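You operate a simulated robot arm through the tools that you are given. There is no shell and no other tool.

You are at the controls of a simulated robot arm. One attempt, no reset.

TASK
Layer two wool pads in the tray as on the printed card, then give them 3 strokes of oil.
Fine: use the top pads of the pile boards; turn the blue tank knob to OFF after and leave the tray under the spray head; the other pads stay dry and in place. Where these are worked on the way, their far stop is far enough and under half their travel is too little: blue tank knob.

Only the result counts: the job must be done as asked and must still hold three seconds after the hand-in. Knocking over, shifting, dropping, spilling or breaking anything else fails it.

THE ROBOT
A 7-joint arm with a two-finger parallel gripper, fixed in place. Base frame: the origin is at the foot of the arm, x ahead of it, y to its left, z up; the work surface is at about z = 850. Lengths are in mm, angles in degrees, forces in N, time in s.
Its first joint turns from -132.0 to 132.0 degrees. Payload 3.91 kg.
Tool frame: the origin (TCP) lies between the finger pads and is the grasp point; the fingertips stand 30 mm ahead of it; z points along the fingers, y is the line along which they close. The gripper opens to 110 mm. The fingers are 20 mm wide and 10 mm thick; the gripper's body (48 by 112 mm) begins 55 mm behind the TCP.
Orientation is told as [roll, pitch, yaw] about the base's x, y, z axes, in that order, counted from this pose: with the fingers straight down and closing along the base's y, the tool's x points along the base's -x, its y along +y and its z along -z.

THE INTERFACE
- The arm moves only by the tool apply_moves. Its argument "series" is a list of rows, each an object (a shift or turn left out is 0, a gripper value left out holds the last) with "delta_rot": the turn, a rotation vector about the tool's x, y, z in units of 5 degrees (1.0 is 5 degrees), a list of three; "travel": the shift along the tool's x, y, z in units of 20 mm (1.0 is 20 mm), a list of three; "gripper": the gripper command, from -1 (fully open) to 1 (shut), values between in proportion. In form: [{"delta_rot": [ax, ay, az], "travel": [x, y, z], "gripper": gripper}, ...]. A call has 1 to 20 rows; each row shifts and turns the commanded pose from where the row before left it, along the tool's axes as they then stand. A call with a number of a shift or a turn outside -1 to 1 is refused whole. Rows are played at 5 a second. More than 50 mm and 8.6 degrees between two rows, or a gripper value outside its range, and nothing of the call is played. Where a pose cannot be reached the arm comes as near as it can. A force on the tool above 80 N (or 10 N above the force at the start of the call, whichever is more), or a blocked arm, ends the call early, and 0.2 s more pass. The fingers move at their own pace (about 108 mm/s each) and stop on an object; they squeeze with about 42 N. The grip force told is the motor's: it shows also when the fingers shut on nothing. Time passes only in rows, and 0.2 s behind the last, so rows that do not move let the fingers close. It gives the time, the measured TCP pose, the force on the tool (base axes), the opening and the grip force at its end, in the units of the frame above (readings bear some noise), with the torque about the TCP (base axes, N m) and any sound that the robot's microphone picked up, and new pictures: "show" is both (left out), scene, wrist or none.
- Cameras (640 x 400 px; columns grow to the right, rows downward): "scene" is fixed at [217.6, 499.5, 1456.8]; the picture's right is [0.97, -0.23, 0.00], its down [-0.11, -0.46, -0.88] and it looks along [0.20, 0.86, -0.47] (base axes); focal length 214 px, centre (320, 200). "wrist" rides on the gripper at [72, 17, -103] in the tool frame; the picture's right is [-0.23, 0.97, 0.00], its down [-0.76, -0.18, -0.62] and it looks along [-0.61, -0.14, 0.78] (tool axes); focal length 222 px, centre (320, 200). There is no depth. A picture from a camera that has moved, and an enlarged one, comes with that camera's place and axes in the base frame and with its lens.
- zoom(camera, box): a new picture of the part [left, top, right, bottom] of that camera's present view, enlarged. The clock stands still meanwhile.
- finish_job(): hands the job in; it is judged then, once.

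Places have to be worked out from the pictures, the camera data and where the tool is seen. Open the gripper and draw the arm clear of the work before you hand the job in, unless the task says otherwise.

The tools are called after "Request:" by a JSON object that holds its "method" and its "body". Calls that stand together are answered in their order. apply_moves: Moves the arm, as the interface text tells. Its arguments: {"type":"object","properties":{"series":{"type":"array"},"show":{"type":"string","enum":["both","scene","wrist","none"]}},"required":["series"]} The other tools are called the same way: zoom (camera, box) takes an enlarged picture of a part of a camera's view; finish_job () hands the job in.

At the start:

```text
time_s: 0.0
tcp_pos: [452.6, 386.7, 1388.6]
ee_rot: [0.0, -0.1, -0.1]
wrist_force: [0.4, 0.2, -0.9]
moment: [-0.02, 0.02, 0.0]
gripper_width: 110.0
finger_force: 0.2
```

scene: 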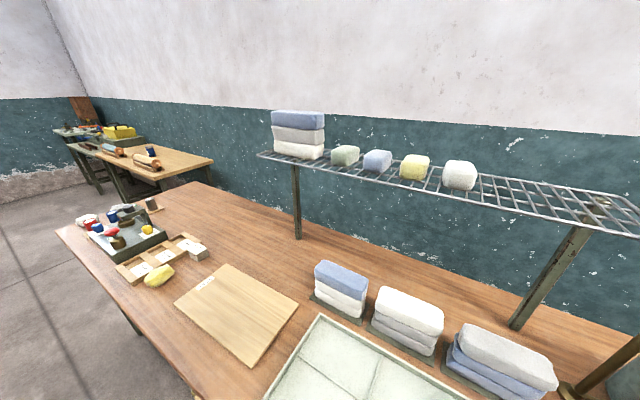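
wrist: 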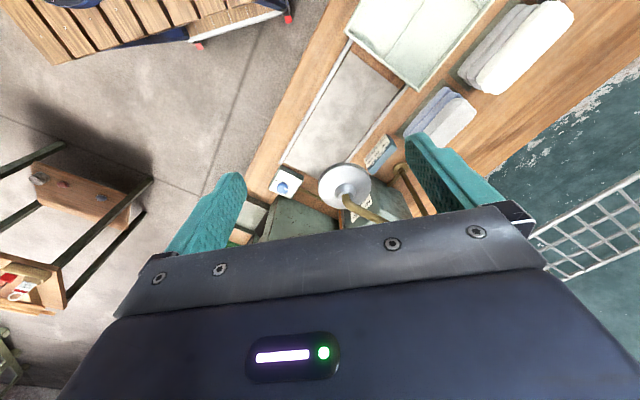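

I start by looking closer at the two views to find the card, the piles, the tray, the knob and the spray head.

Request:
{"method": "zoom", "body": {"camera": "wrist", "box": [220, 80, 460, 250]}}

Request:
{"method": "zoom", "body": {"camera": "scene", "box": [240, 240, 640, 400]}}

Request:
{"method": "zoom", "body": {"camera": "scene", "box": [50, 180, 310, 380]}}

```text
2.35 times, centred on (340, 165) of wrist
camera zoom: at [379.4, 402.1, 1492.3], right [0.23, 0.97, 0.0], down [0.76, -0.18, 0.62], along [0.61, -0.14, -0.78], focal length 523 px, centre (273, 282)
```

zoom: 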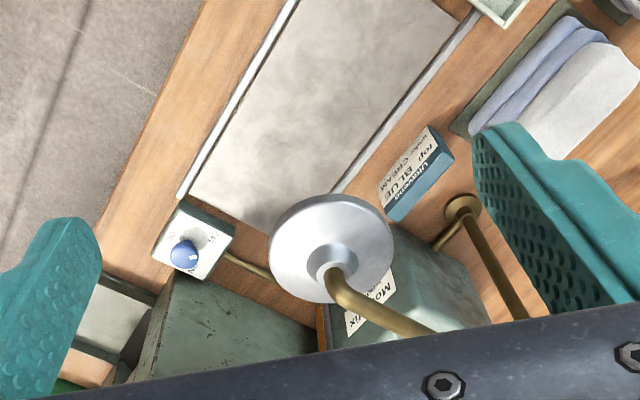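

```text
1.60 times, centred on (440, 320) of scene
camera zoom: at [217.6, 499.5, 1456.8], right [0.97, -0.23, 0.0], down [-0.11, -0.46, -0.88], along [0.2, 0.86, -0.47], focal length 343 px, centre (128, 8)
```

zoom: 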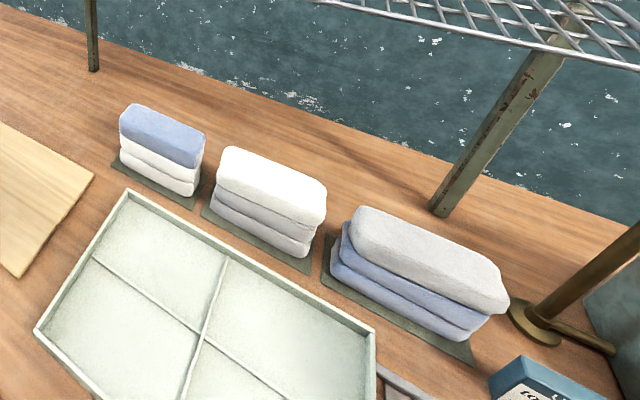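

```text
2.00 times, centred on (180, 280) of scene
camera zoom: at [217.6, 499.5, 1456.8], right [0.97, -0.23, 0.0], down [-0.11, -0.46, -0.88], along [0.2, 0.86, -0.47], focal length 429 px, centre (600, 40)
```

zoom: 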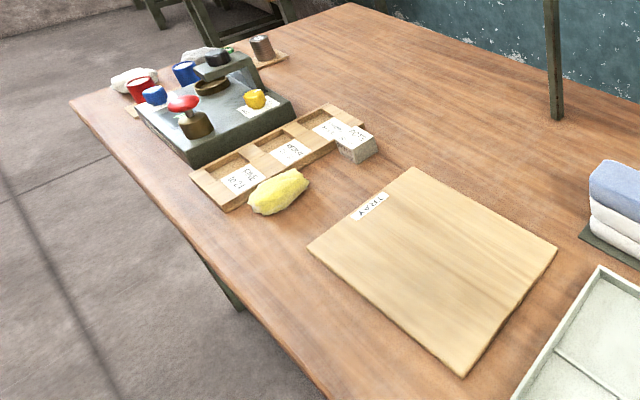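

The card reads roughly "top BLUE, under CREAM", but I need to read it and the tank area better. I tilt the wrist camera ahead to see the spray station.

Request:
{"method": "apply_moves", "body": {"series": [{"delta_rot": [0, -1, 0]}, {"delta_rot": [0, -1, 0]}, {"delta_rot": [0, -1, 0]}, {"delta_rot": [0, -1, 0]}, {"delta_rot": [0, -1, 0]}, {"delta_rot": [0, 0, 0]}], "show": "wrist"}}

```text
time_s: 1.4
tcp_pos: [452.2, 385.8, 1388.3]
ee_rot: [0.0, -25.0, 0.0]
wrist_force: [-0.1, 0.2, 0.1]
moment: [0.03, -0.01, -0.04]
gripper_width: 110.2
finger_force: 0.1
camera wrist: at [342.5, 402.1, 1452.1], right [0.21, 0.97, 0.1], down [0.43, -0.18, 0.89], along [0.88, -0.14, -0.45], focal length 222 px, centre (320, 200)
```

wrist: 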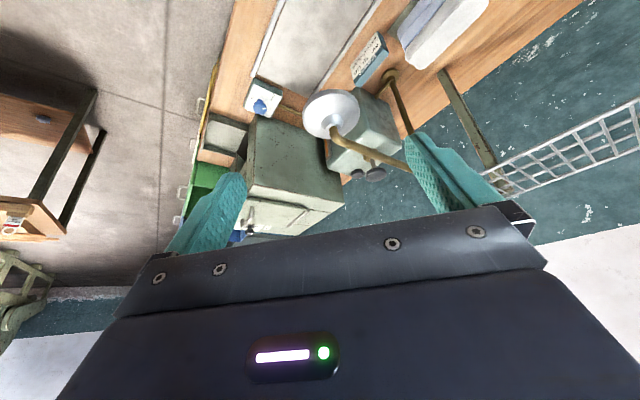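

Request:
{"method": "zoom", "body": {"camera": "wrist", "box": [230, 60, 430, 185]}}

Request:
{"method": "zoom", "body": {"camera": "wrist", "box": [170, 100, 350, 250]}}

Request:
{"method": "zoom", "body": {"camera": "wrist", "box": [330, 20, 410, 100]}}

```text
3.20 times, centred on (330, 122) of wrist
camera zoom: at [342.5, 402.1, 1452.1], right [0.21, 0.97, 0.1], down [0.43, -0.18, 0.89], along [0.88, -0.14, -0.45], focal length 711 px, centre (288, 448)
```

zoom: 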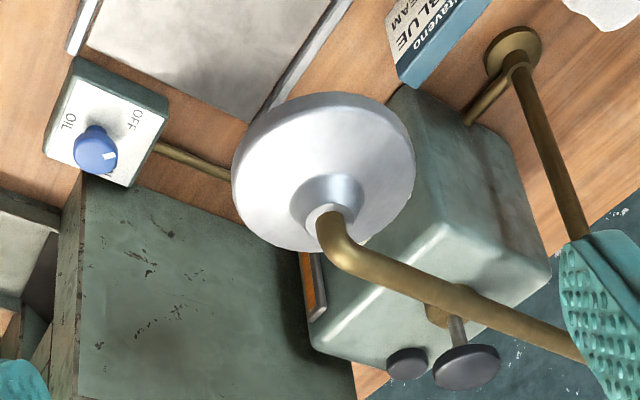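

```text
2.67 times, centred on (260, 175) of wrist
camera zoom: at [342.5, 402.1, 1452.1], right [0.21, 0.97, 0.1], down [0.43, -0.18, 0.89], along [0.88, -0.14, -0.45], focal length 592 px, centre (480, 267)
```

zoom: 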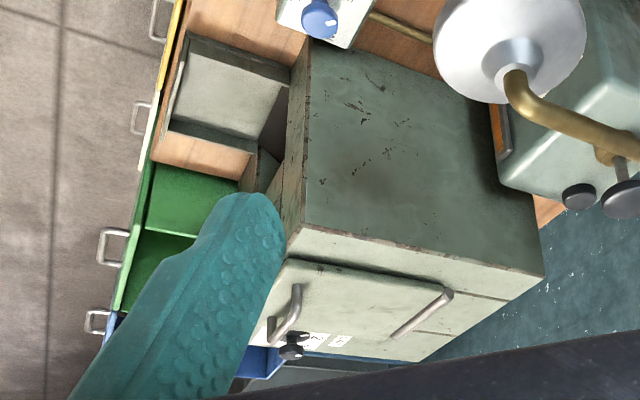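

```text
5.00 times, centred on (370, 60) of wrist
camera zoom: at [342.5, 402.1, 1452.1], right [0.21, 0.97, 0.1], down [0.43, -0.18, 0.89], along [0.88, -0.14, -0.45], focal length 1111 px, centre (70, 900)
```

zoom: 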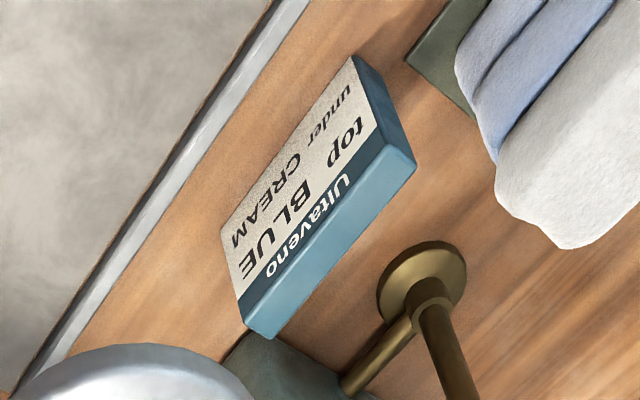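

The card says "Ultaveno: top BLUE, under CREAM", the knob plate reads OIL / OFF, and there is a plunger on the tank. I move the camera closer to the tank to read its labels.

Request:
{"method": "apply_moves", "body": {"series": [{"travel": [-0.97, 0, 0.45]}, {"travel": [-0.97, 0, 0.45]}, {"travel": [-0.97, 0, 0.45]}, {"travel": [-0.97, 0, 0.45]}, {"travel": [-0.97, 0, 0.45]}, {"travel": [0, 0, 0]}], "show": "wrist"}}

```text
time_s: 2.8
tcp_pos: [559.2, 385.2, 1389.5]
ee_rot: [0.0, -25.0, 0.1]
wrist_force: [-0.5, -0.2, 0.9]
moment: [0.02, 0.04, 0.0]
gripper_width: 109.9
finger_force: 0.0
camera wrist: at [449.5, 401.3, 1453.3], right [0.21, 0.97, 0.1], down [0.43, -0.18, 0.89], along [0.88, -0.14, -0.45], focal length 222 px, centre (320, 200)
```

wrist: 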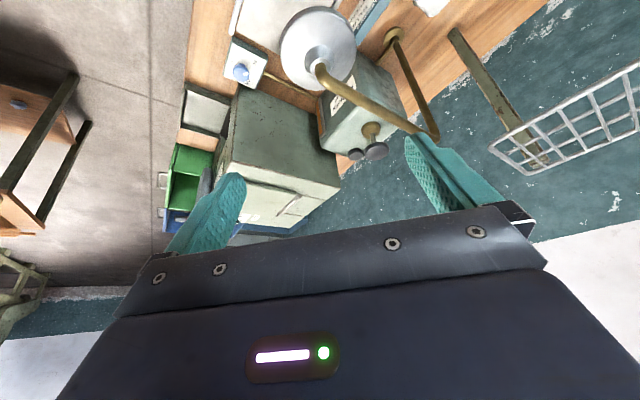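

Request:
{"method": "zoom", "body": {"camera": "wrist", "box": [300, 50, 440, 170]}}

Request:
{"method": "zoom", "body": {"camera": "wrist", "box": [210, 30, 290, 100]}}

```text
3.33 times, centred on (370, 110) of wrist
camera zoom: at [449.5, 401.3, 1453.3], right [0.21, 0.97, 0.1], down [0.43, -0.18, 0.89], along [0.88, -0.14, -0.45], focal length 740 px, centre (153, 500)
```

zoom: 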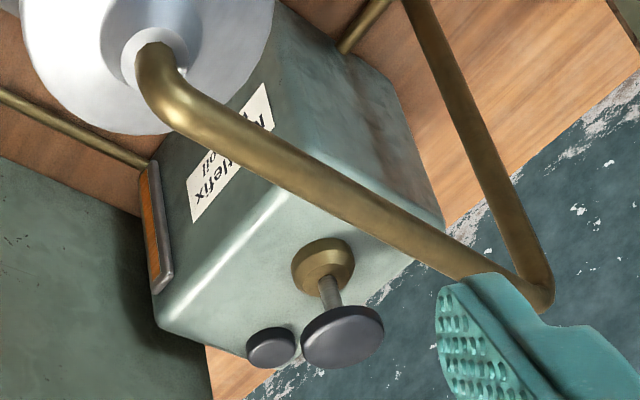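

```text
5.71 times, centred on (250, 65) of wrist
camera zoom: at [449.5, 401.3, 1453.3], right [0.21, 0.97, 0.1], down [0.43, -0.18, 0.89], along [0.88, -0.14, -0.45], focal length 1269 px, centre (720, 971)
```

zoom: 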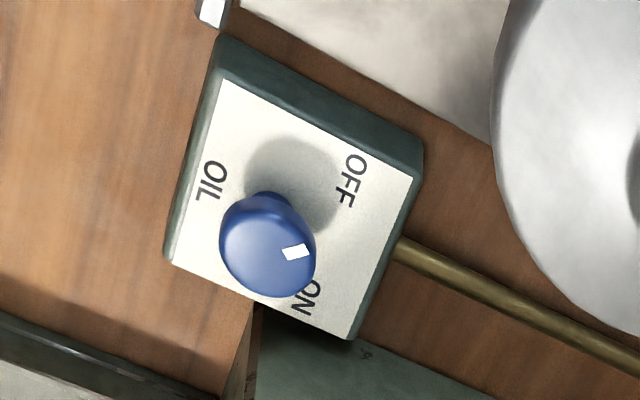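

The plunger on the tank is at roughly (900, 480, 1120), the knob cap near (760, 190, 900) and the spray head near (620, 394, 1150). I straighten the tool and move ahead to see these from a second standpoint.

Request:
{"method": "apply_moves", "body": {"series": [{"delta_rot": [0, 1, 0]}, {"delta_rot": [0, 1, 0]}, {"delta_rot": [0, 1, 0]}, {"delta_rot": [0, 1, 0]}, {"delta_rot": [0, 1, 0]}, {"travel": [-1, 0, 0]}, {"travel": [-1, 0, 0]}, {"travel": [-1, 0, 0]}, {"travel": [-1, 0, 0]}, {"travel": [-1, 0, 0]}, {"travel": [-1, 0, 0]}, {"travel": [-1, 0, 0]}, {"travel": [0, 0, 0]}], "show": "both"}}

```text
time_s: 5.6
tcp_pos: [700.4, 386.6, 1388.3]
ee_rot: [0.0, -0.1, 0.0]
wrist_force: [0.2, -0.6, -0.4]
moment: [0.02, 0.04, -0.03]
gripper_width: 109.9
finger_force: 0.1
camera wrist: at [627.4, 402.1, 1492.5], right [0.23, 0.97, 0.0], down [0.76, -0.18, 0.62], along [0.61, -0.14, -0.78], focal length 222 px, centre (320, 200)
```

scene: 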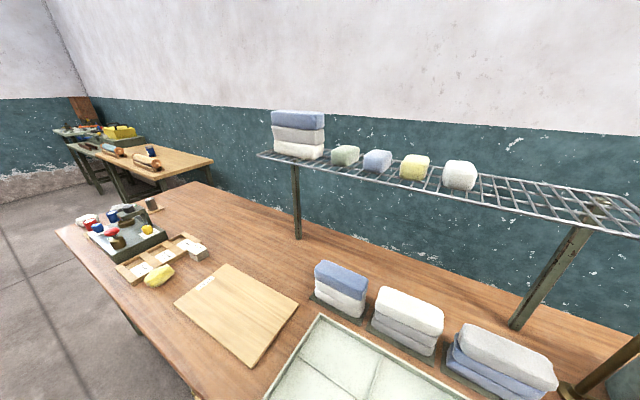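
wrist: 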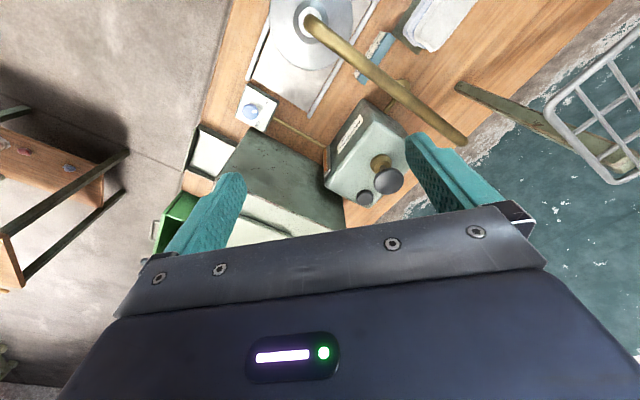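

Request:
{"method": "zoom", "body": {"camera": "wrist", "box": [310, 90, 430, 215]}}

Request:
{"method": "zoom", "body": {"camera": "wrist", "box": [225, 70, 305, 140]}}

Request:
{"method": "zoom", "body": {"camera": "wrist", "box": [200, 0, 480, 150]}}

```text
3.20 times, centred on (370, 152) of wrist
camera zoom: at [627.4, 402.1, 1492.5], right [0.23, 0.97, 0.0], down [0.76, -0.18, 0.62], along [0.61, -0.14, -0.78], focal length 711 px, centre (160, 352)
```

zoom: 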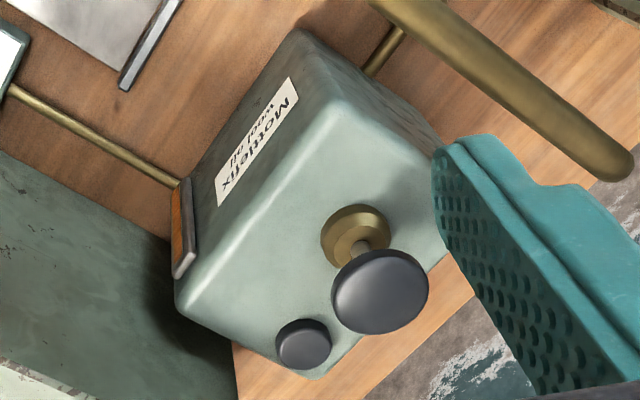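

```text
5.71 times, centred on (265, 105) of wrist
camera zoom: at [627.4, 402.1, 1492.5], right [0.23, 0.97, 0.0], down [0.76, -0.18, 0.62], along [0.61, -0.14, -0.78], focal length 1269 px, centre (634, 743)
```

zoom: 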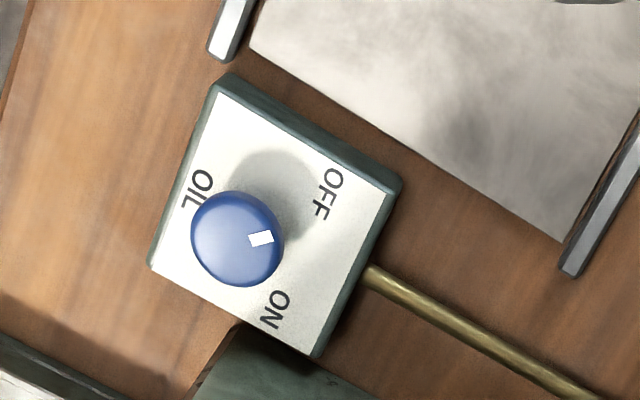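

```text
2.29 times, centred on (340, 75) of wrist
camera zoom: at [627.4, 402.1, 1492.5], right [0.23, 0.97, 0.0], down [0.76, -0.18, 0.62], along [0.61, -0.14, -0.78], focal length 508 px, centre (274, 486)
```

zoom: 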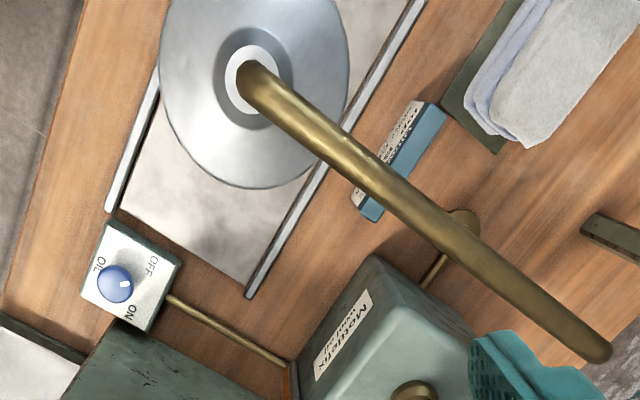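

Readings so far: tank "Mottlefix wool oil" with plunger disc at about (904, 481, 1117), knob cap (766, 185, 894) with its mark nearly at OFF, and spray head over the slab centre (629, 395). Next I swing over to view the tray and piles from above.

Request:
{"method": "apply_moves", "body": {"series": [{"travel": [1, 0.36, 0]}, {"travel": [1, 0.36, 0]}, {"travel": [1, 0.36, 0]}, {"travel": [1, 0.36, 0]}, {"travel": [1, 0.36, 0]}, {"travel": [1, 0.36, 0]}, {"travel": [1, 0.36, 0]}, {"travel": [1, 0.36, 0]}, {"travel": [1, 0.36, 0]}, {"travel": [1, 0.36, 0]}, {"travel": [1, 0.36, 0]}, {"travel": [1, 0.36, 0]}, {"travel": [1, 0.36, 0]}, {"travel": [1, 0.36, 0]}, {"travel": [1, 0.36, 0]}, {"travel": [1, 0.36, 0]}, {"travel": [1, 0.36, 0]}, {"travel": [1, 0.36, 0]}, {"travel": [0, 0, 0]}], "show": "none"}}

Request:
{"method": "apply_moves", "body": {"series": [{"delta_rot": [0, 0, -1]}, {"delta_rot": [0, 0, -1]}, {"delta_rot": [0, 0, -1]}, {"delta_rot": [0, 0, -1]}, {"delta_rot": [0, 0, -1]}, {"delta_rot": [0, 0, -1]}, {"delta_rot": [0, 0, -1]}, {"delta_rot": [0, 0, -1]}, {"delta_rot": [0, 0, -1]}, {"delta_rot": [0, 0, 0]}], "show": "both"}}

```text
time_s: 9.6
tcp_pos: [341.0, 514.6, 1386.8]
ee_rot: [0.0, 0.0, 0.1]
wrist_force: [-0.2, -0.4, -0.1]
moment: [0.02, 0.03, -0.01]
gripper_width: 110.2
finger_force: 0.1
```

```text
time_s: 11.8
tcp_pos: [339.8, 514.7, 1388.1]
ee_rot: [0.0, 0.0, 45.1]
wrist_force: [-0.5, 0.5, -0.1]
moment: [0.01, 0.03, 0.01]
gripper_width: 109.9
finger_force: 0.0
camera wrist: at [275.6, 475.1, 1492.3], right [-0.53, 0.85, 0.0], down [0.66, 0.41, 0.62], along [0.53, 0.33, -0.78], focal length 222 px, centre (320, 200)
```

scene: 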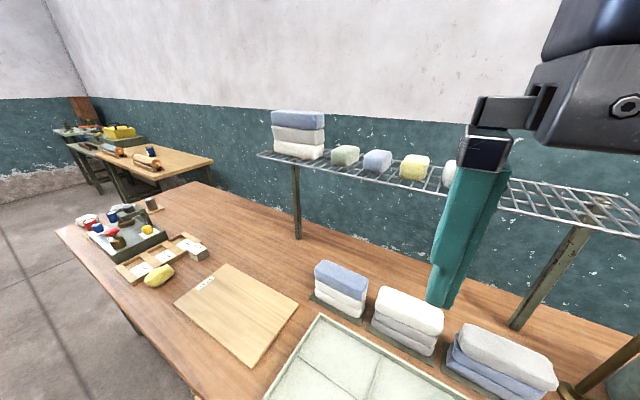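
wrist: 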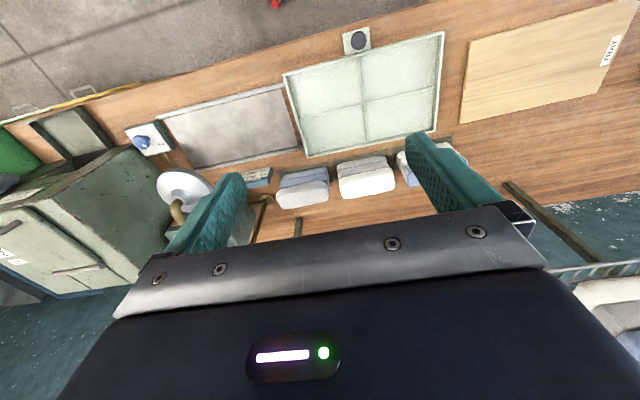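

Request:
{"method": "zoom", "body": {"camera": "wrist", "box": [260, 10, 460, 135]}}

Request:
{"method": "zoom", "body": {"camera": "wrist", "box": [240, 110, 480, 260]}}

Request:
{"method": "zoom", "body": {"camera": "wrist", "box": [140, 70, 320, 180]}}

```text
3.20 times, centred on (360, 72) of wrist
camera zoom: at [275.6, 475.1, 1492.3], right [-0.53, 0.85, 0.0], down [0.66, 0.41, 0.62], along [0.53, 0.33, -0.78], focal length 711 px, centre (192, 608)
```

zoom: 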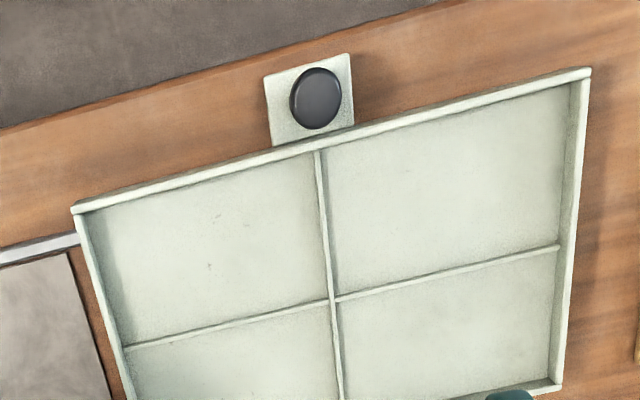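

```text
2.67 times, centred on (360, 185) of wrist
camera zoom: at [275.6, 475.1, 1492.3], right [-0.53, 0.85, 0.0], down [0.66, 0.41, 0.62], along [0.53, 0.33, -0.78], focal length 592 px, centre (213, 240)
```

zoom: 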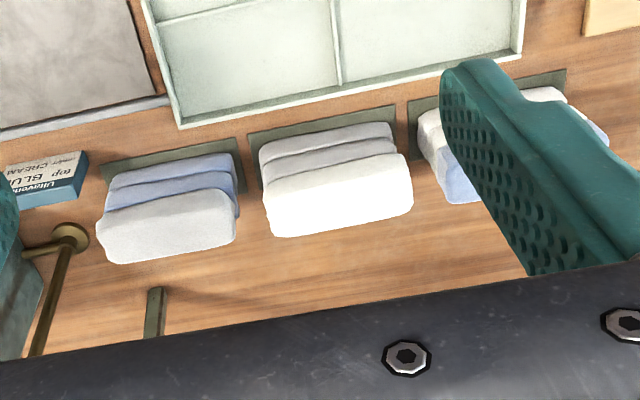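

```text
3.56 times, centred on (230, 125) of wrist
camera zoom: at [275.6, 475.1, 1492.3], right [-0.53, 0.85, 0.0], down [0.66, 0.41, 0.62], along [0.53, 0.33, -0.78], focal length 790 px, centre (640, 467)
```

zoom: 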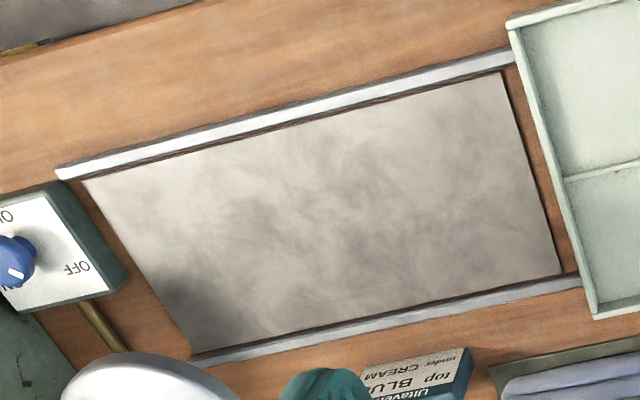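

The tray sits on rails and has a handle plate with a dark knob on the arm side (about (259, 564)); its centre is near s=-216 along the rail and it must slide about 380 mm to the spray head. Now I look closer at the piles.

Request:
{"method": "zoom", "body": {"camera": "scene", "box": [300, 250, 460, 360]}}

Request:
{"method": "zoom", "body": {"camera": "scene", "box": [420, 290, 580, 400]}}

Request:
{"method": "zoom", "body": {"camera": "wrist", "box": [320, 130, 420, 210]}}

```text
3.64 times, centred on (380, 305) of scene
camera zoom: at [217.6, 499.5, 1456.8], right [0.97, -0.23, 0.0], down [-0.11, -0.46, -0.88], along [0.2, 0.86, -0.47], focal length 780 px, centre (102, -182)
```

zoom: 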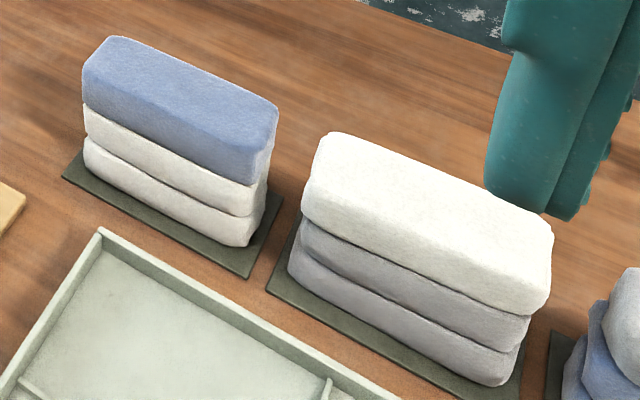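

```text
3.64 times, centred on (500, 345) of scene
camera zoom: at [217.6, 499.5, 1456.8], right [0.97, -0.23, 0.0], down [-0.11, -0.46, -0.88], along [0.2, 0.86, -0.47], focal length 780 px, centre (-334, -327)
```

zoom: 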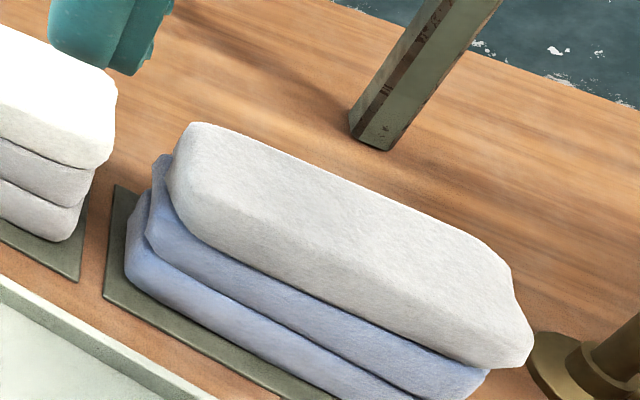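

```text
5.00 times, centred on (370, 170) of wrist
camera zoom: at [275.6, 475.1, 1492.3], right [-0.53, 0.85, 0.0], down [0.66, 0.41, 0.62], along [0.53, 0.33, -0.78], focal length 1111 px, centre (70, 350)
```

zoom: 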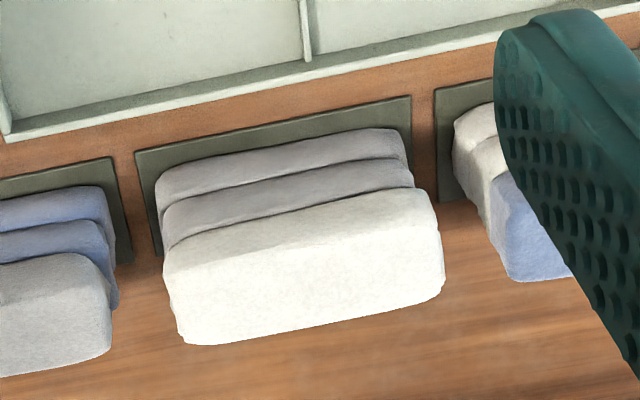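

Pads are about 160 × 60 × 37 mm; the cream pad tops pile 2 at s≈-191, w≈930 (x≈523, y≈793, top z≈962), and the blue tops pile 1 at about (385, 931). I turn the tool so the fingers close across the pads' narrow side and then hover above pile 2.

Request:
{"method": "apply_moves", "body": {"series": [{"delta_rot": [0, 0, -1]}, {"delta_rot": [0, 0, -1]}, {"delta_rot": [0, 0, -1]}, {"delta_rot": [0, 0, -1]}, {"delta_rot": [0, 0, -1]}, {"delta_rot": [0, 0, -1]}, {"delta_rot": [0, 0, -1]}, {"delta_rot": [0, 0, -1]}, {"delta_rot": [0, 0, -1]}, {"delta_rot": [0, 0, -1]}, {"delta_rot": [0, 0, -1]}, {"delta_rot": [0, 0, -1]}, {"delta_rot": [0, 0, -1]}, {"delta_rot": [0, 0, -1]}, {"delta_rot": [0, 0, -1]}, {"delta_rot": [0, 0, -1]}, {"delta_rot": [0, 0, -1]}, {"delta_rot": [0, 0, -1]}, {"delta_rot": [0, 0, 0]}], "show": "wrist"}}

```text
time_s: 15.8
tcp_pos: [341.0, 516.0, 1388.6]
ee_rot: [0.1, -0.1, 135.1]
wrist_force: [0.0, -0.2, -0.1]
moment: [0.0, -0.02, 0.01]
gripper_width: 110.1
finger_force: 0.0
camera wrist: at [378.5, 451.8, 1493.0], right [-0.85, -0.53, 0.0], down [-0.41, 0.66, 0.62], along [-0.33, 0.53, -0.78], focal length 222 px, centre (320, 200)
```

wrist: 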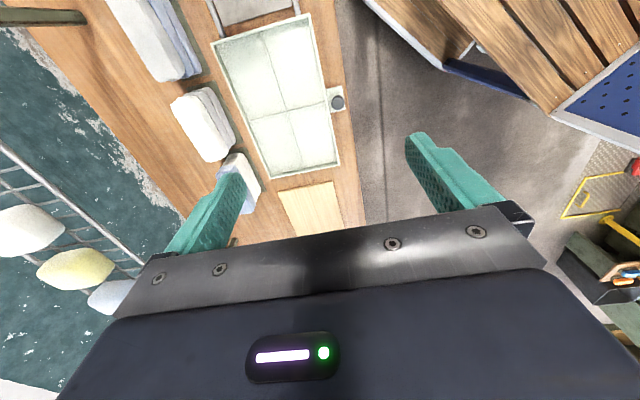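

The rotation held, and the tray with its cross ribs is in view. I take a closer look at the tray and piles before moving.

Request:
{"method": "zoom", "body": {"camera": "wrist", "box": [200, 0, 360, 190]}}

Request:
{"method": "zoom", "body": {"camera": "wrist", "box": [100, 0, 270, 220]}}

```text
2.11 times, centred on (280, 95) of wrist
camera zoom: at [378.5, 451.8, 1493.0], right [-0.85, -0.53, 0.0], down [-0.41, 0.66, 0.62], along [-0.33, 0.53, -0.78], focal length 468 px, centre (404, 421)
```

zoom: 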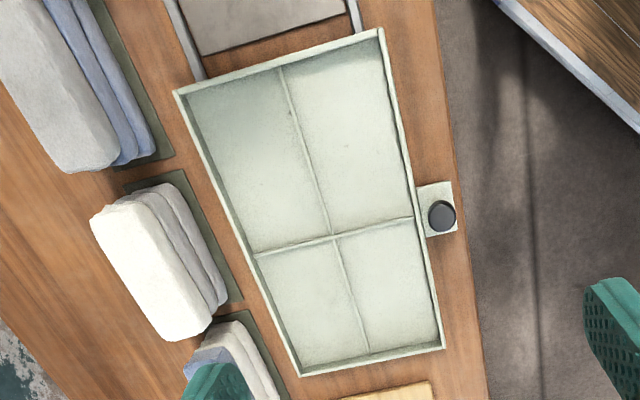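

```text
1.82 times, centred on (185, 110) of wrist
camera zoom: at [378.5, 451.8, 1493.0], right [-0.85, -0.53, 0.0], down [-0.41, 0.66, 0.62], along [-0.33, 0.53, -0.78], focal length 404 px, centre (566, 364)
```

zoom: 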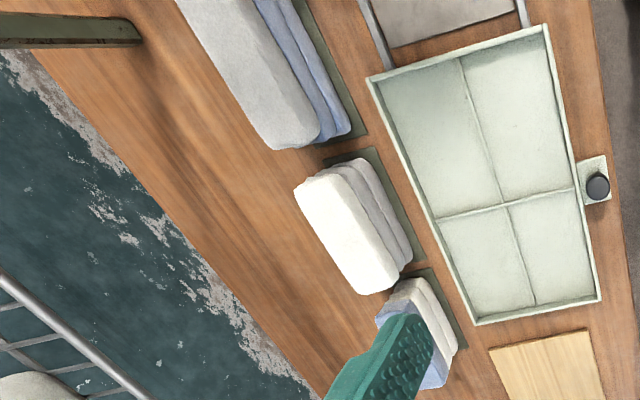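

The tray rim is near z≈895, the handle knob top near (259, 560, 921). I move over pile 2 and come down to z≈1150 for a near view.

Request:
{"method": "apply_moves", "body": {"series": [{"travel": [-0.2, -0.94, 0.7]}, {"travel": [-0.2, -0.94, 0.7]}, {"travel": [-0.2, -0.94, 0.7]}, {"travel": [-0.2, -0.94, 0.7]}, {"travel": [-0.2, -0.94, 0.7]}, {"travel": [-0.2, -0.94, 0.7]}, {"travel": [-0.2, -0.94, 0.7]}, {"travel": [-0.2, -0.94, 0.7]}, {"travel": [-0.2, -0.94, 0.7]}, {"travel": [-0.2, -0.94, 0.7]}, {"travel": [-0.2, -0.94, 0.7]}, {"travel": [-0.2, -0.94, 0.7]}, {"travel": [-0.2, -0.94, 0.7]}, {"travel": [-0.2, -0.94, 0.7]}, {"travel": [-0.2, -0.94, 0.7]}, {"travel": [-0.2, -0.94, 0.7]}, {"travel": [-0.2, -0.94, 0.7]}, {"travel": [0, 0, 0]}], "show": "both"}}

```text
time_s: 19.2
tcp_pos: [497.2, 760.1, 1177.0]
ee_rot: [0.4, 0.1, 134.9]
wrist_force: [-34.8, -96.5, 2.6]
moment: [9.14, -3.26, -0.33]
gripper_width: 110.4
finger_force: 0.1
stopped in row 16: the force on the tool passed its limit at 146 N (the readings are from after the stop); the commanded pose is now the measured one
camera wrist: at [536.6, 697.0, 1281.1], right [-0.85, -0.53, 0.01], down [-0.41, 0.67, 0.62], along [-0.33, 0.52, -0.79], focal length 222 px, centre (320, 200)
```

scene: 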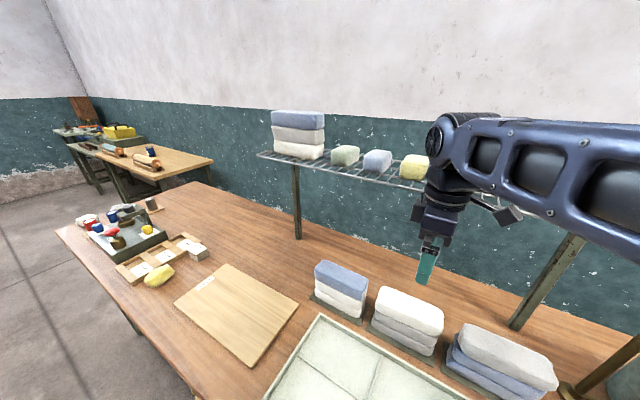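
wrist: 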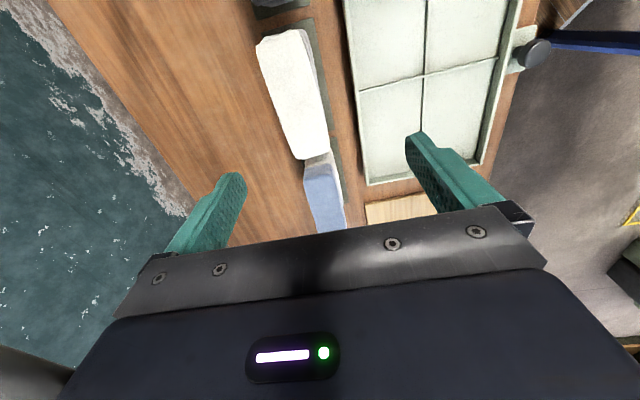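

The arm bumped the shelf's front edge: it lies nearer than I judged, about w≈945 at z≈1278. I look at the scene to check nothing on the shelf moved and to see the wrist's height.

Request:
{"method": "zoom", "body": {"camera": "scene", "box": [380, 90, 560, 300]}}

Request:
{"method": "zoom", "body": {"camera": "wrist", "box": [0, 150, 260, 400]}}

```text
1.90 times, centred on (470, 195) of scene
camera zoom: at [217.6, 499.5, 1456.8], right [0.97, -0.23, 0.0], down [-0.11, -0.46, -0.88], along [0.2, 0.86, -0.47], focal length 408 px, centre (34, 210)
```

zoom: 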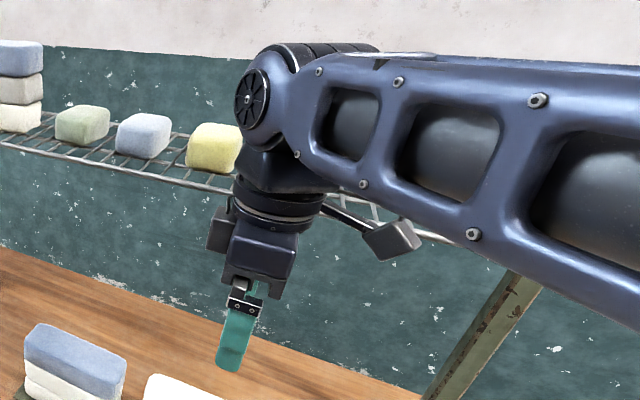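

```text
1.60 times, centred on (130, 275) of wrist
camera zoom: at [536.6, 697.0, 1281.1], right [-0.85, -0.53, 0.01], down [-0.41, 0.67, 0.62], along [-0.33, 0.52, -0.79], focal length 355 px, centre (624, 80)
```

zoom: 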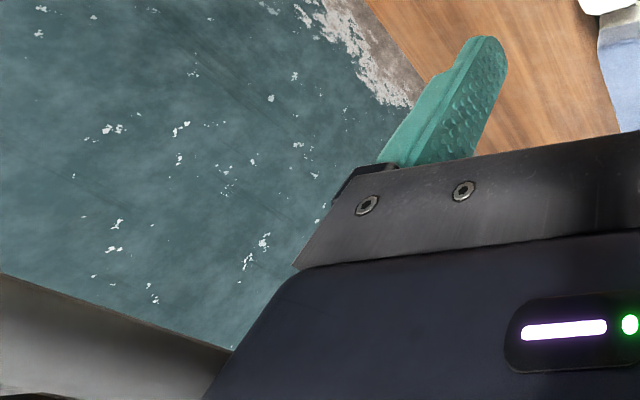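

Only the arm touched; the shelf items visible look unmoved, and the wrist reaches about 243 mm above the TCP, so it can pass under the shelf (z≈1265) when the TCP is below about 1000. I back away from the shelf first.

Request:
{"method": "apply_moves", "body": {"series": [{"travel": [0, 1, 0]}, {"travel": [0, 1, 0]}, {"travel": [0, 1, 0]}, {"travel": [0, 1, 0]}, {"travel": [0, 1, 0]}, {"travel": [0, 1, 0]}, {"travel": [0, 0, 0]}], "show": "both"}}

```text
time_s: 20.8
tcp_pos: [413.7, 678.2, 1173.5]
ee_rot: [0.4, 0.2, 134.9]
wrist_force: [-0.7, 0.2, -0.9]
moment: [-0.02, 0.02, 0.02]
gripper_width: 110.2
finger_force: 0.0
camera wrist: at [453.2, 615.1, 1278.9], right [-0.85, -0.53, 0.01], down [-0.41, 0.67, 0.62], along [-0.33, 0.52, -0.79], focal length 222 px, centre (320, 200)
```

scene: 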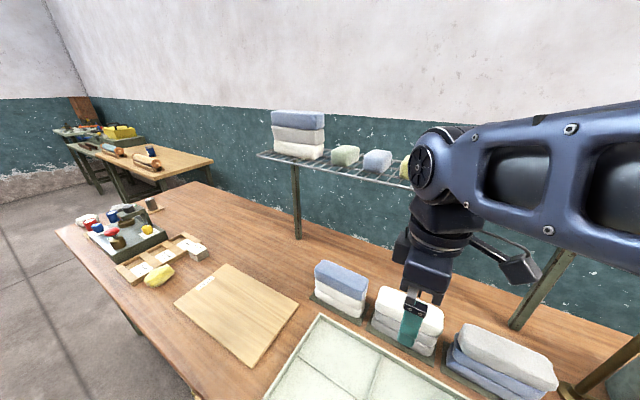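
wrist: 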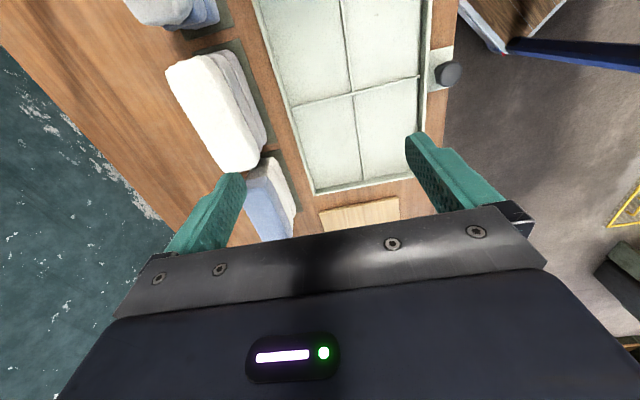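

Request:
{"method": "zoom", "body": {"camera": "wrist", "box": [130, 0, 330, 250]}}

Request:
{"method": "zoom", "body": {"camera": "wrist", "box": [250, 0, 470, 200]}}

```text
1.60 times, centred on (230, 125) of wrist
camera zoom: at [453.2, 615.1, 1278.9], right [-0.85, -0.53, 0.01], down [-0.41, 0.67, 0.62], along [-0.33, 0.52, -0.79], focal length 355 px, centre (464, 320)
```

zoom: 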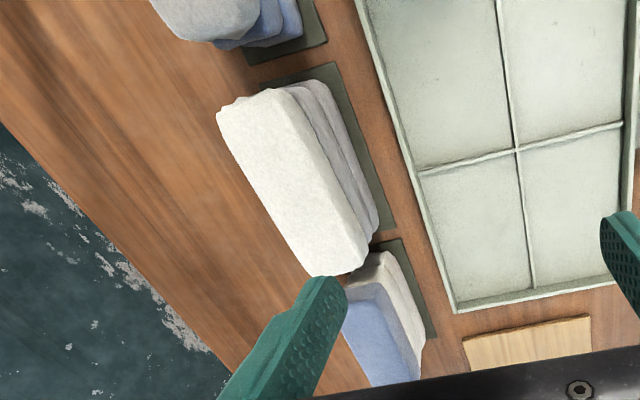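

```text
2.00 times, centred on (360, 100) of wrist
camera zoom: at [453.2, 615.1, 1278.9], right [-0.85, -0.53, 0.01], down [-0.41, 0.67, 0.62], along [-0.33, 0.52, -0.79], focal length 444 px, centre (240, 400)
```

zoom: 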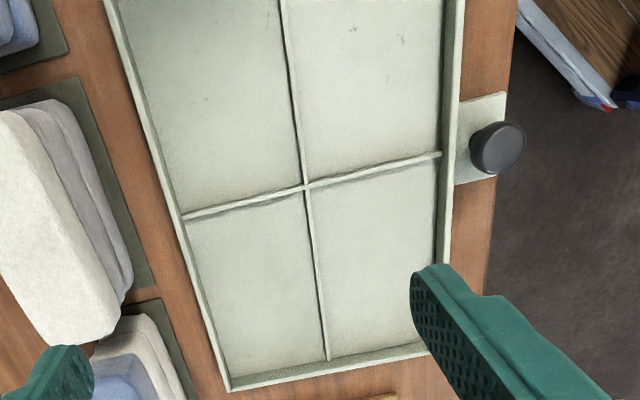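

Cream pad: far edge w≈951, near edge w≈887, s from about -268 to -114, so its centre is near s=-191, w=920. I tilt the fingers outward 15° and come down in front of the pile below the shelf level.

Request:
{"method": "apply_moves", "body": {"series": [{"delta_rot": [1, 0, 0]}, {"delta_rot": [1, 0, 0]}, {"delta_rot": [1, 0, 0]}, {"travel": [0, 0.06, 0.957]}, {"travel": [0, 0.06, 0.957]}, {"travel": [0, 0.06, 0.957]}, {"travel": [0, 0.06, 0.957]}, {"travel": [0, 0.06, 0.957]}, {"travel": [0, 0.06, 0.957]}, {"travel": [0, 0.06, 0.957]}, {"travel": [0, 0.06, 0.957]}, {"travel": [0, 0.06, 0.957]}, {"travel": [0, 0.06, 0.957]}, {"travel": [0, 0, 0]}], "show": "both"}}

```text
time_s: 23.8
tcp_pos: [440.9, 706.2, 985.4]
ee_rot: [-14.6, 0.2, 134.9]
wrist_force: [0.0, -0.3, 0.9]
moment: [0.01, 0.03, -0.01]
gripper_width: 109.9
finger_force: 0.1
camera wrist: at [461.6, 625.2, 1082.0], right [-0.83, -0.51, -0.25], down [-0.53, 0.55, 0.65], along [-0.19, 0.66, -0.72], focal length 222 px, centre (320, 200)
```

scene: 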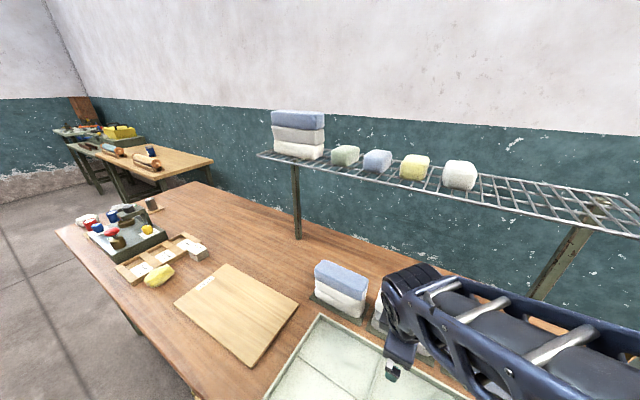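
wrist: 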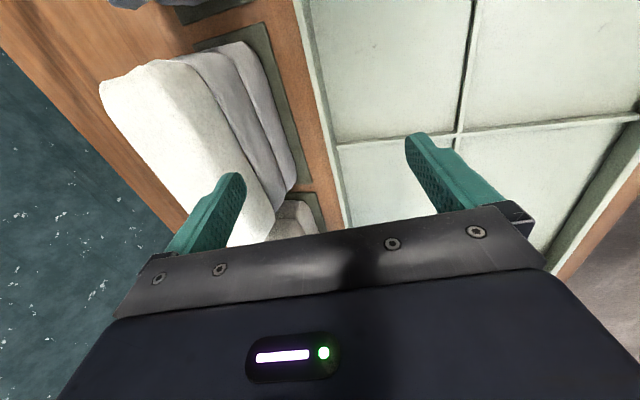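

The white shelf pad is where it was, and the arm is below shelf level. I zoom on the cream pad to confirm its height and place before moving in.

Request:
{"method": "zoom", "body": {"camera": "wrist", "box": [80, 20, 340, 260]}}

Request:
{"method": "zoom", "body": {"camera": "scene", "box": [300, 240, 560, 400]}}

```text
1.67 times, centred on (210, 140) of wrist
camera zoom: at [461.6, 625.2, 1082.0], right [-0.83, -0.51, -0.25], down [-0.53, 0.55, 0.65], along [-0.19, 0.66, -0.72], focal length 370 px, centre (503, 300)
```

zoom: 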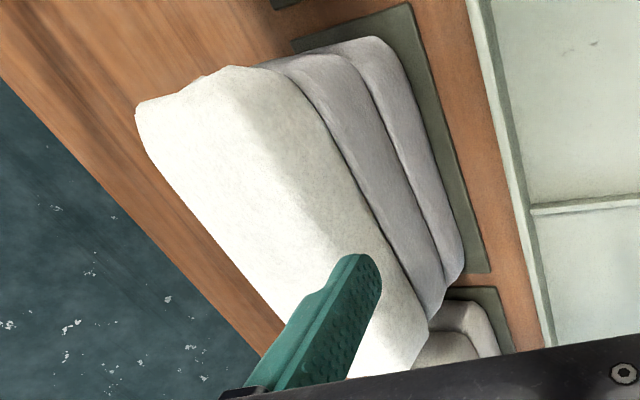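

```text
2.46 times, centred on (430, 320) of scene
camera zoom: at [217.6, 499.5, 1456.8], right [0.97, -0.23, 0.0], down [-0.11, -0.46, -0.88], along [0.2, 0.86, -0.47], focal length 528 px, centre (49, -95)
```

zoom: 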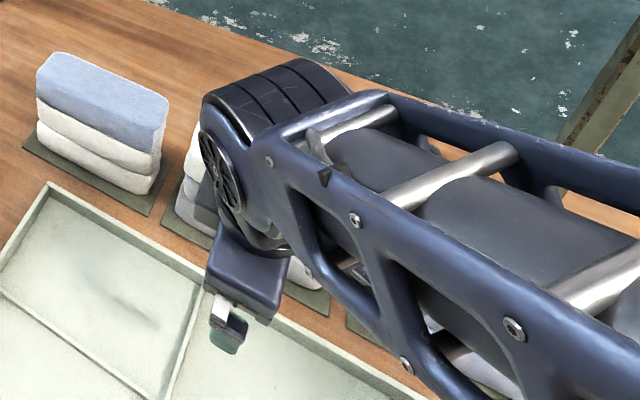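

Triangulating again, the cream pad's top is nearer z≈975 (bottom ≈ 940) with centre w≈915. I raise to TCP z≈1005 so the far fingertip clears it, then move in over the pad.

Request:
{"method": "apply_moves", "body": {"series": [{"travel": [0, -0.26, -0.966]}, {"travel": [-0.028, -0.837, 0.225]}, {"travel": [-0.028, -0.837, 0.225]}, {"travel": [-0.028, -0.837, 0.225]}, {"travel": [-0.028, -0.837, 0.225]}, {"travel": [-0.028, -0.837, 0.225]}, {"travel": [-0.028, -0.837, 0.225]}, {"travel": [0, 0, 0]}], "show": "both"}}

```text
time_s: 25.6
tcp_pos: [513.5, 780.5, 1003.7]
ee_rot: [-14.6, 0.2, 135.0]
wrist_force: [-0.4, -0.5, -0.4]
moment: [-0.01, -0.03, 0.0]
gripper_width: 110.1
finger_force: 0.0
camera wrist: at [532.5, 700.2, 1100.0], right [-0.83, -0.51, -0.25], down [-0.53, 0.55, 0.65], along [-0.19, 0.66, -0.72], focal length 222 px, centre (320, 200)
```

scene: 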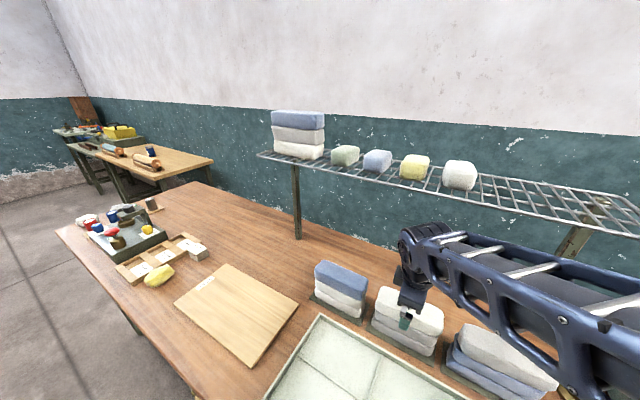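
wrist: 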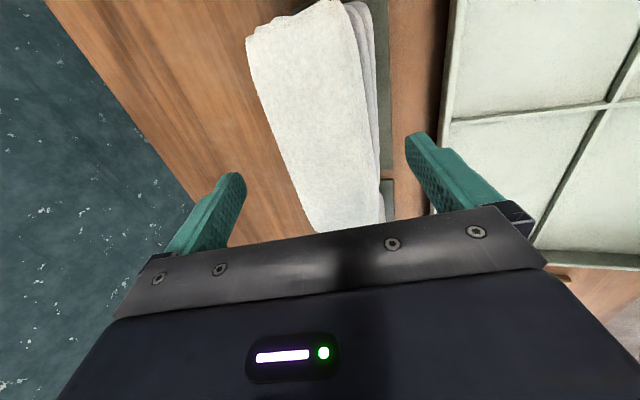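

The pad is centred between the open fingers. I lower to TCP z≈975, set the tool upright, and look before closing.

Request:
{"method": "apply_moves", "body": {"series": [{"travel": [0, 0.19, 0.7]}, {"travel": [0, 0.19, 0.7]}, {"delta_rot": [-1, 0, 0]}, {"delta_rot": [-1, 0, 0]}, {"delta_rot": [-1, 0, 0]}, {"travel": [0, 0, 0]}], "show": "both"}}

```text
time_s: 27.0
tcp_pos: [511.3, 782.2, 974.9]
ee_rot: [0.5, 0.1, 134.9]
wrist_force: [-0.4, -1.0, -0.9]
moment: [0.02, -0.01, -0.01]
gripper_width: 110.1
finger_force: 0.0
camera wrist: at [551.2, 718.1, 1079.4], right [-0.85, -0.53, 0.01], down [-0.41, 0.67, 0.62], along [-0.33, 0.52, -0.78], focal length 222 px, centre (320, 200)
```

scene: 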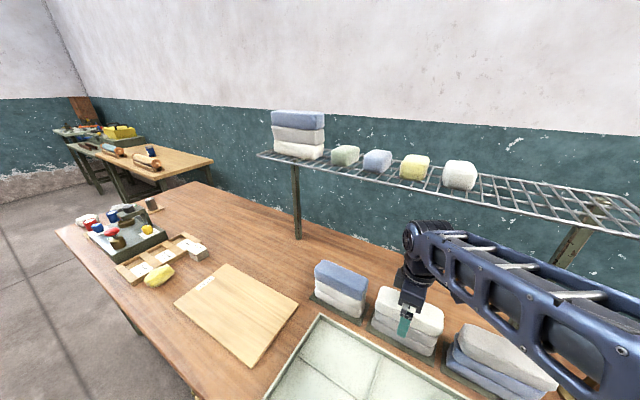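
wrist: 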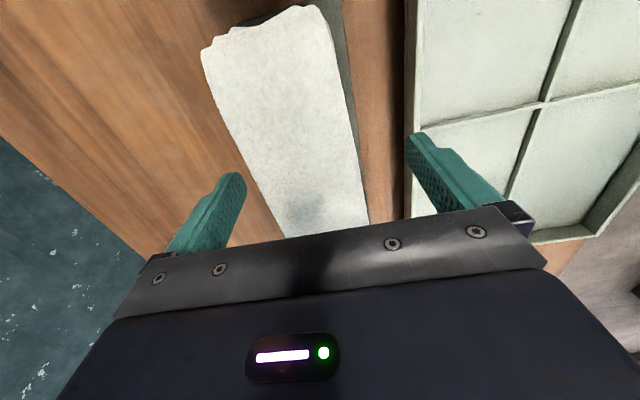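

Request:
{"method": "zoom", "body": {"camera": "wrist", "box": [180, 0, 460, 240]}}

Request:
{"method": "zoom", "body": {"camera": "scene", "box": [360, 210, 480, 370]}}

```text
1.67 times, centred on (320, 120) of wrist
camera zoom: at [551.2, 718.1, 1079.4], right [-0.85, -0.53, 0.01], down [-0.41, 0.67, 0.62], along [-0.33, 0.52, -0.78], focal length 370 px, centre (320, 333)
```

zoom: 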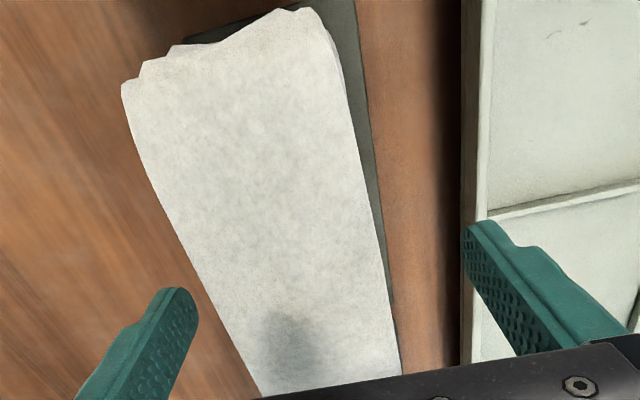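

```text
2.50 times, centred on (420, 290) of scene
camera zoom: at [217.6, 499.5, 1456.8], right [0.97, -0.23, 0.0], down [-0.11, -0.46, -0.88], along [0.2, 0.86, -0.47], focal length 536 px, centre (70, -25)
```

zoom: 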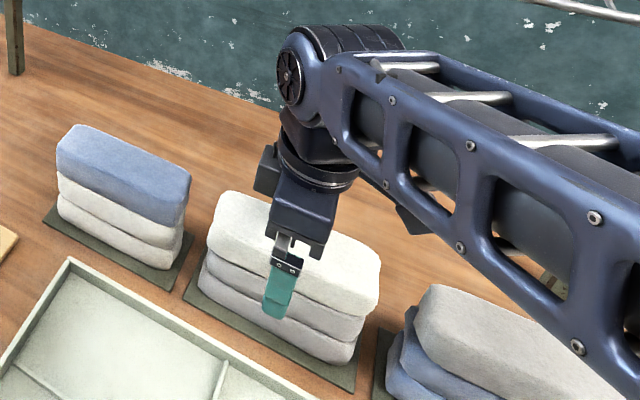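

Finger tips are level with the cream pad's lower edge and the pad's middle is about 4 mm further out. I shift 4 mm outward, raise 4 mm, and close on the cream pad.

Request:
{"method": "apply_moves", "body": {"series": [{"travel": [0, -0.2, -0.2]}, {"travel": [0, 0, 0], "gripper": 1}, {"gripper": 1}, {"gripper": 1}, {"gripper": 1}, {"gripper": 1}], "show": "both"}}

```text
time_s: 28.4
tcp_pos: [514.1, 784.6, 979.0]
ee_rot: [0.4, 0.3, 135.0]
wrist_force: [1.5, 1.4, 2.1]
moment: [0.02, -0.01, 0.03]
gripper_width: 59.1
finger_force: 41.9
camera wrist: at [554.0, 720.9, 1083.9], right [-0.85, -0.53, 0.01], down [-0.41, 0.67, 0.62], along [-0.33, 0.52, -0.78], focal length 222 px, centre (320, 200)
```

scene: 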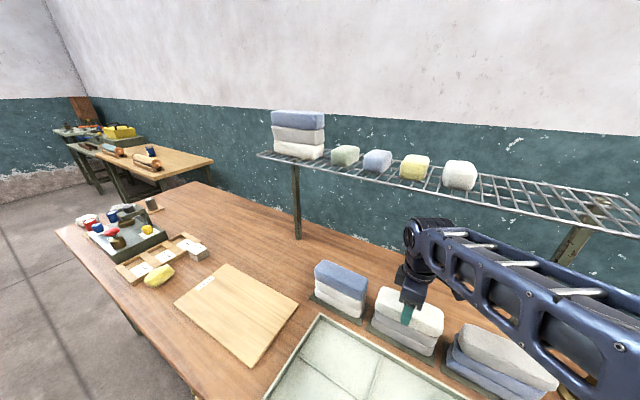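
wrist: 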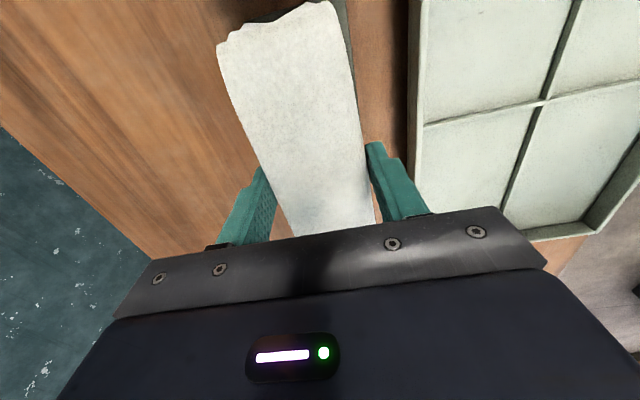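

The cream pad is held at 59 mm. I lift 20 mm slowly and check that only this pad comes up.

Request:
{"method": "apply_moves", "body": {"series": [{"travel": [0, 0, -0.3]}, {"travel": [0, 0, -0.3]}, {"travel": [0, 0, -0.4]}, {"travel": [0, 0, 0]}], "show": "both"}}

Request:
{"method": "zoom", "body": {"camera": "scene", "box": [360, 210, 480, 370]}}

```text
time_s: 29.4
tcp_pos: [514.4, 783.9, 998.9]
ee_rot: [0.6, 0.2, 135.0]
wrist_force: [0.1, 0.3, 0.2]
moment: [0.0, -0.01, 0.0]
gripper_width: 59.5
finger_force: 42.0
camera wrist: at [553.1, 720.9, 1103.9], right [-0.85, -0.53, 0.01], down [-0.41, 0.67, 0.62], along [-0.33, 0.52, -0.79], focal length 222 px, centre (320, 200)
```

scene: 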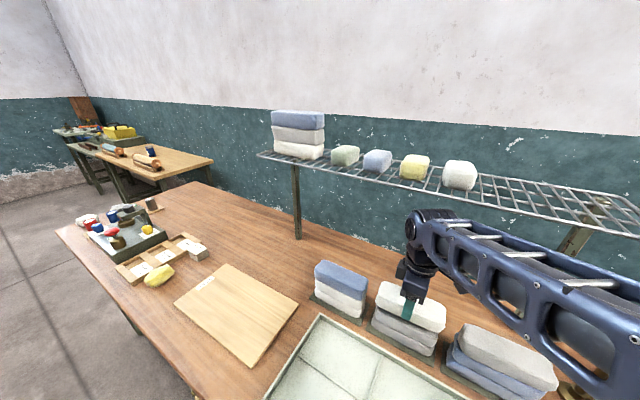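
wrist: 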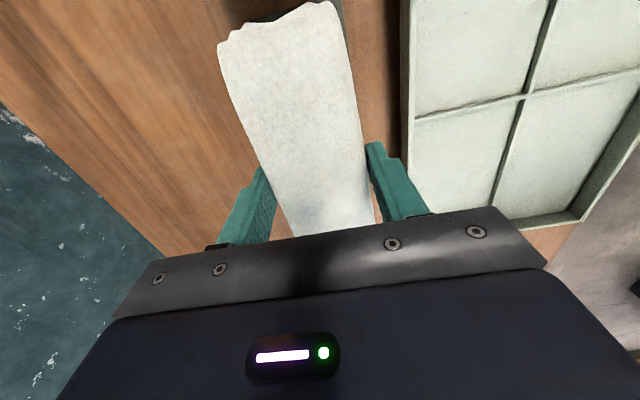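

```text
2.50 times, centred on (420, 290) of scene
camera zoom: at [217.6, 499.5, 1456.8], right [0.97, -0.23, 0.0], down [-0.11, -0.46, -0.88], along [0.2, 0.86, -0.47], focal length 536 px, centre (70, -25)
```

zoom: 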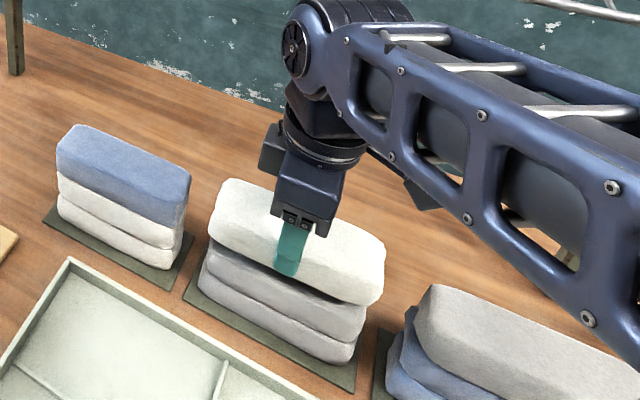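

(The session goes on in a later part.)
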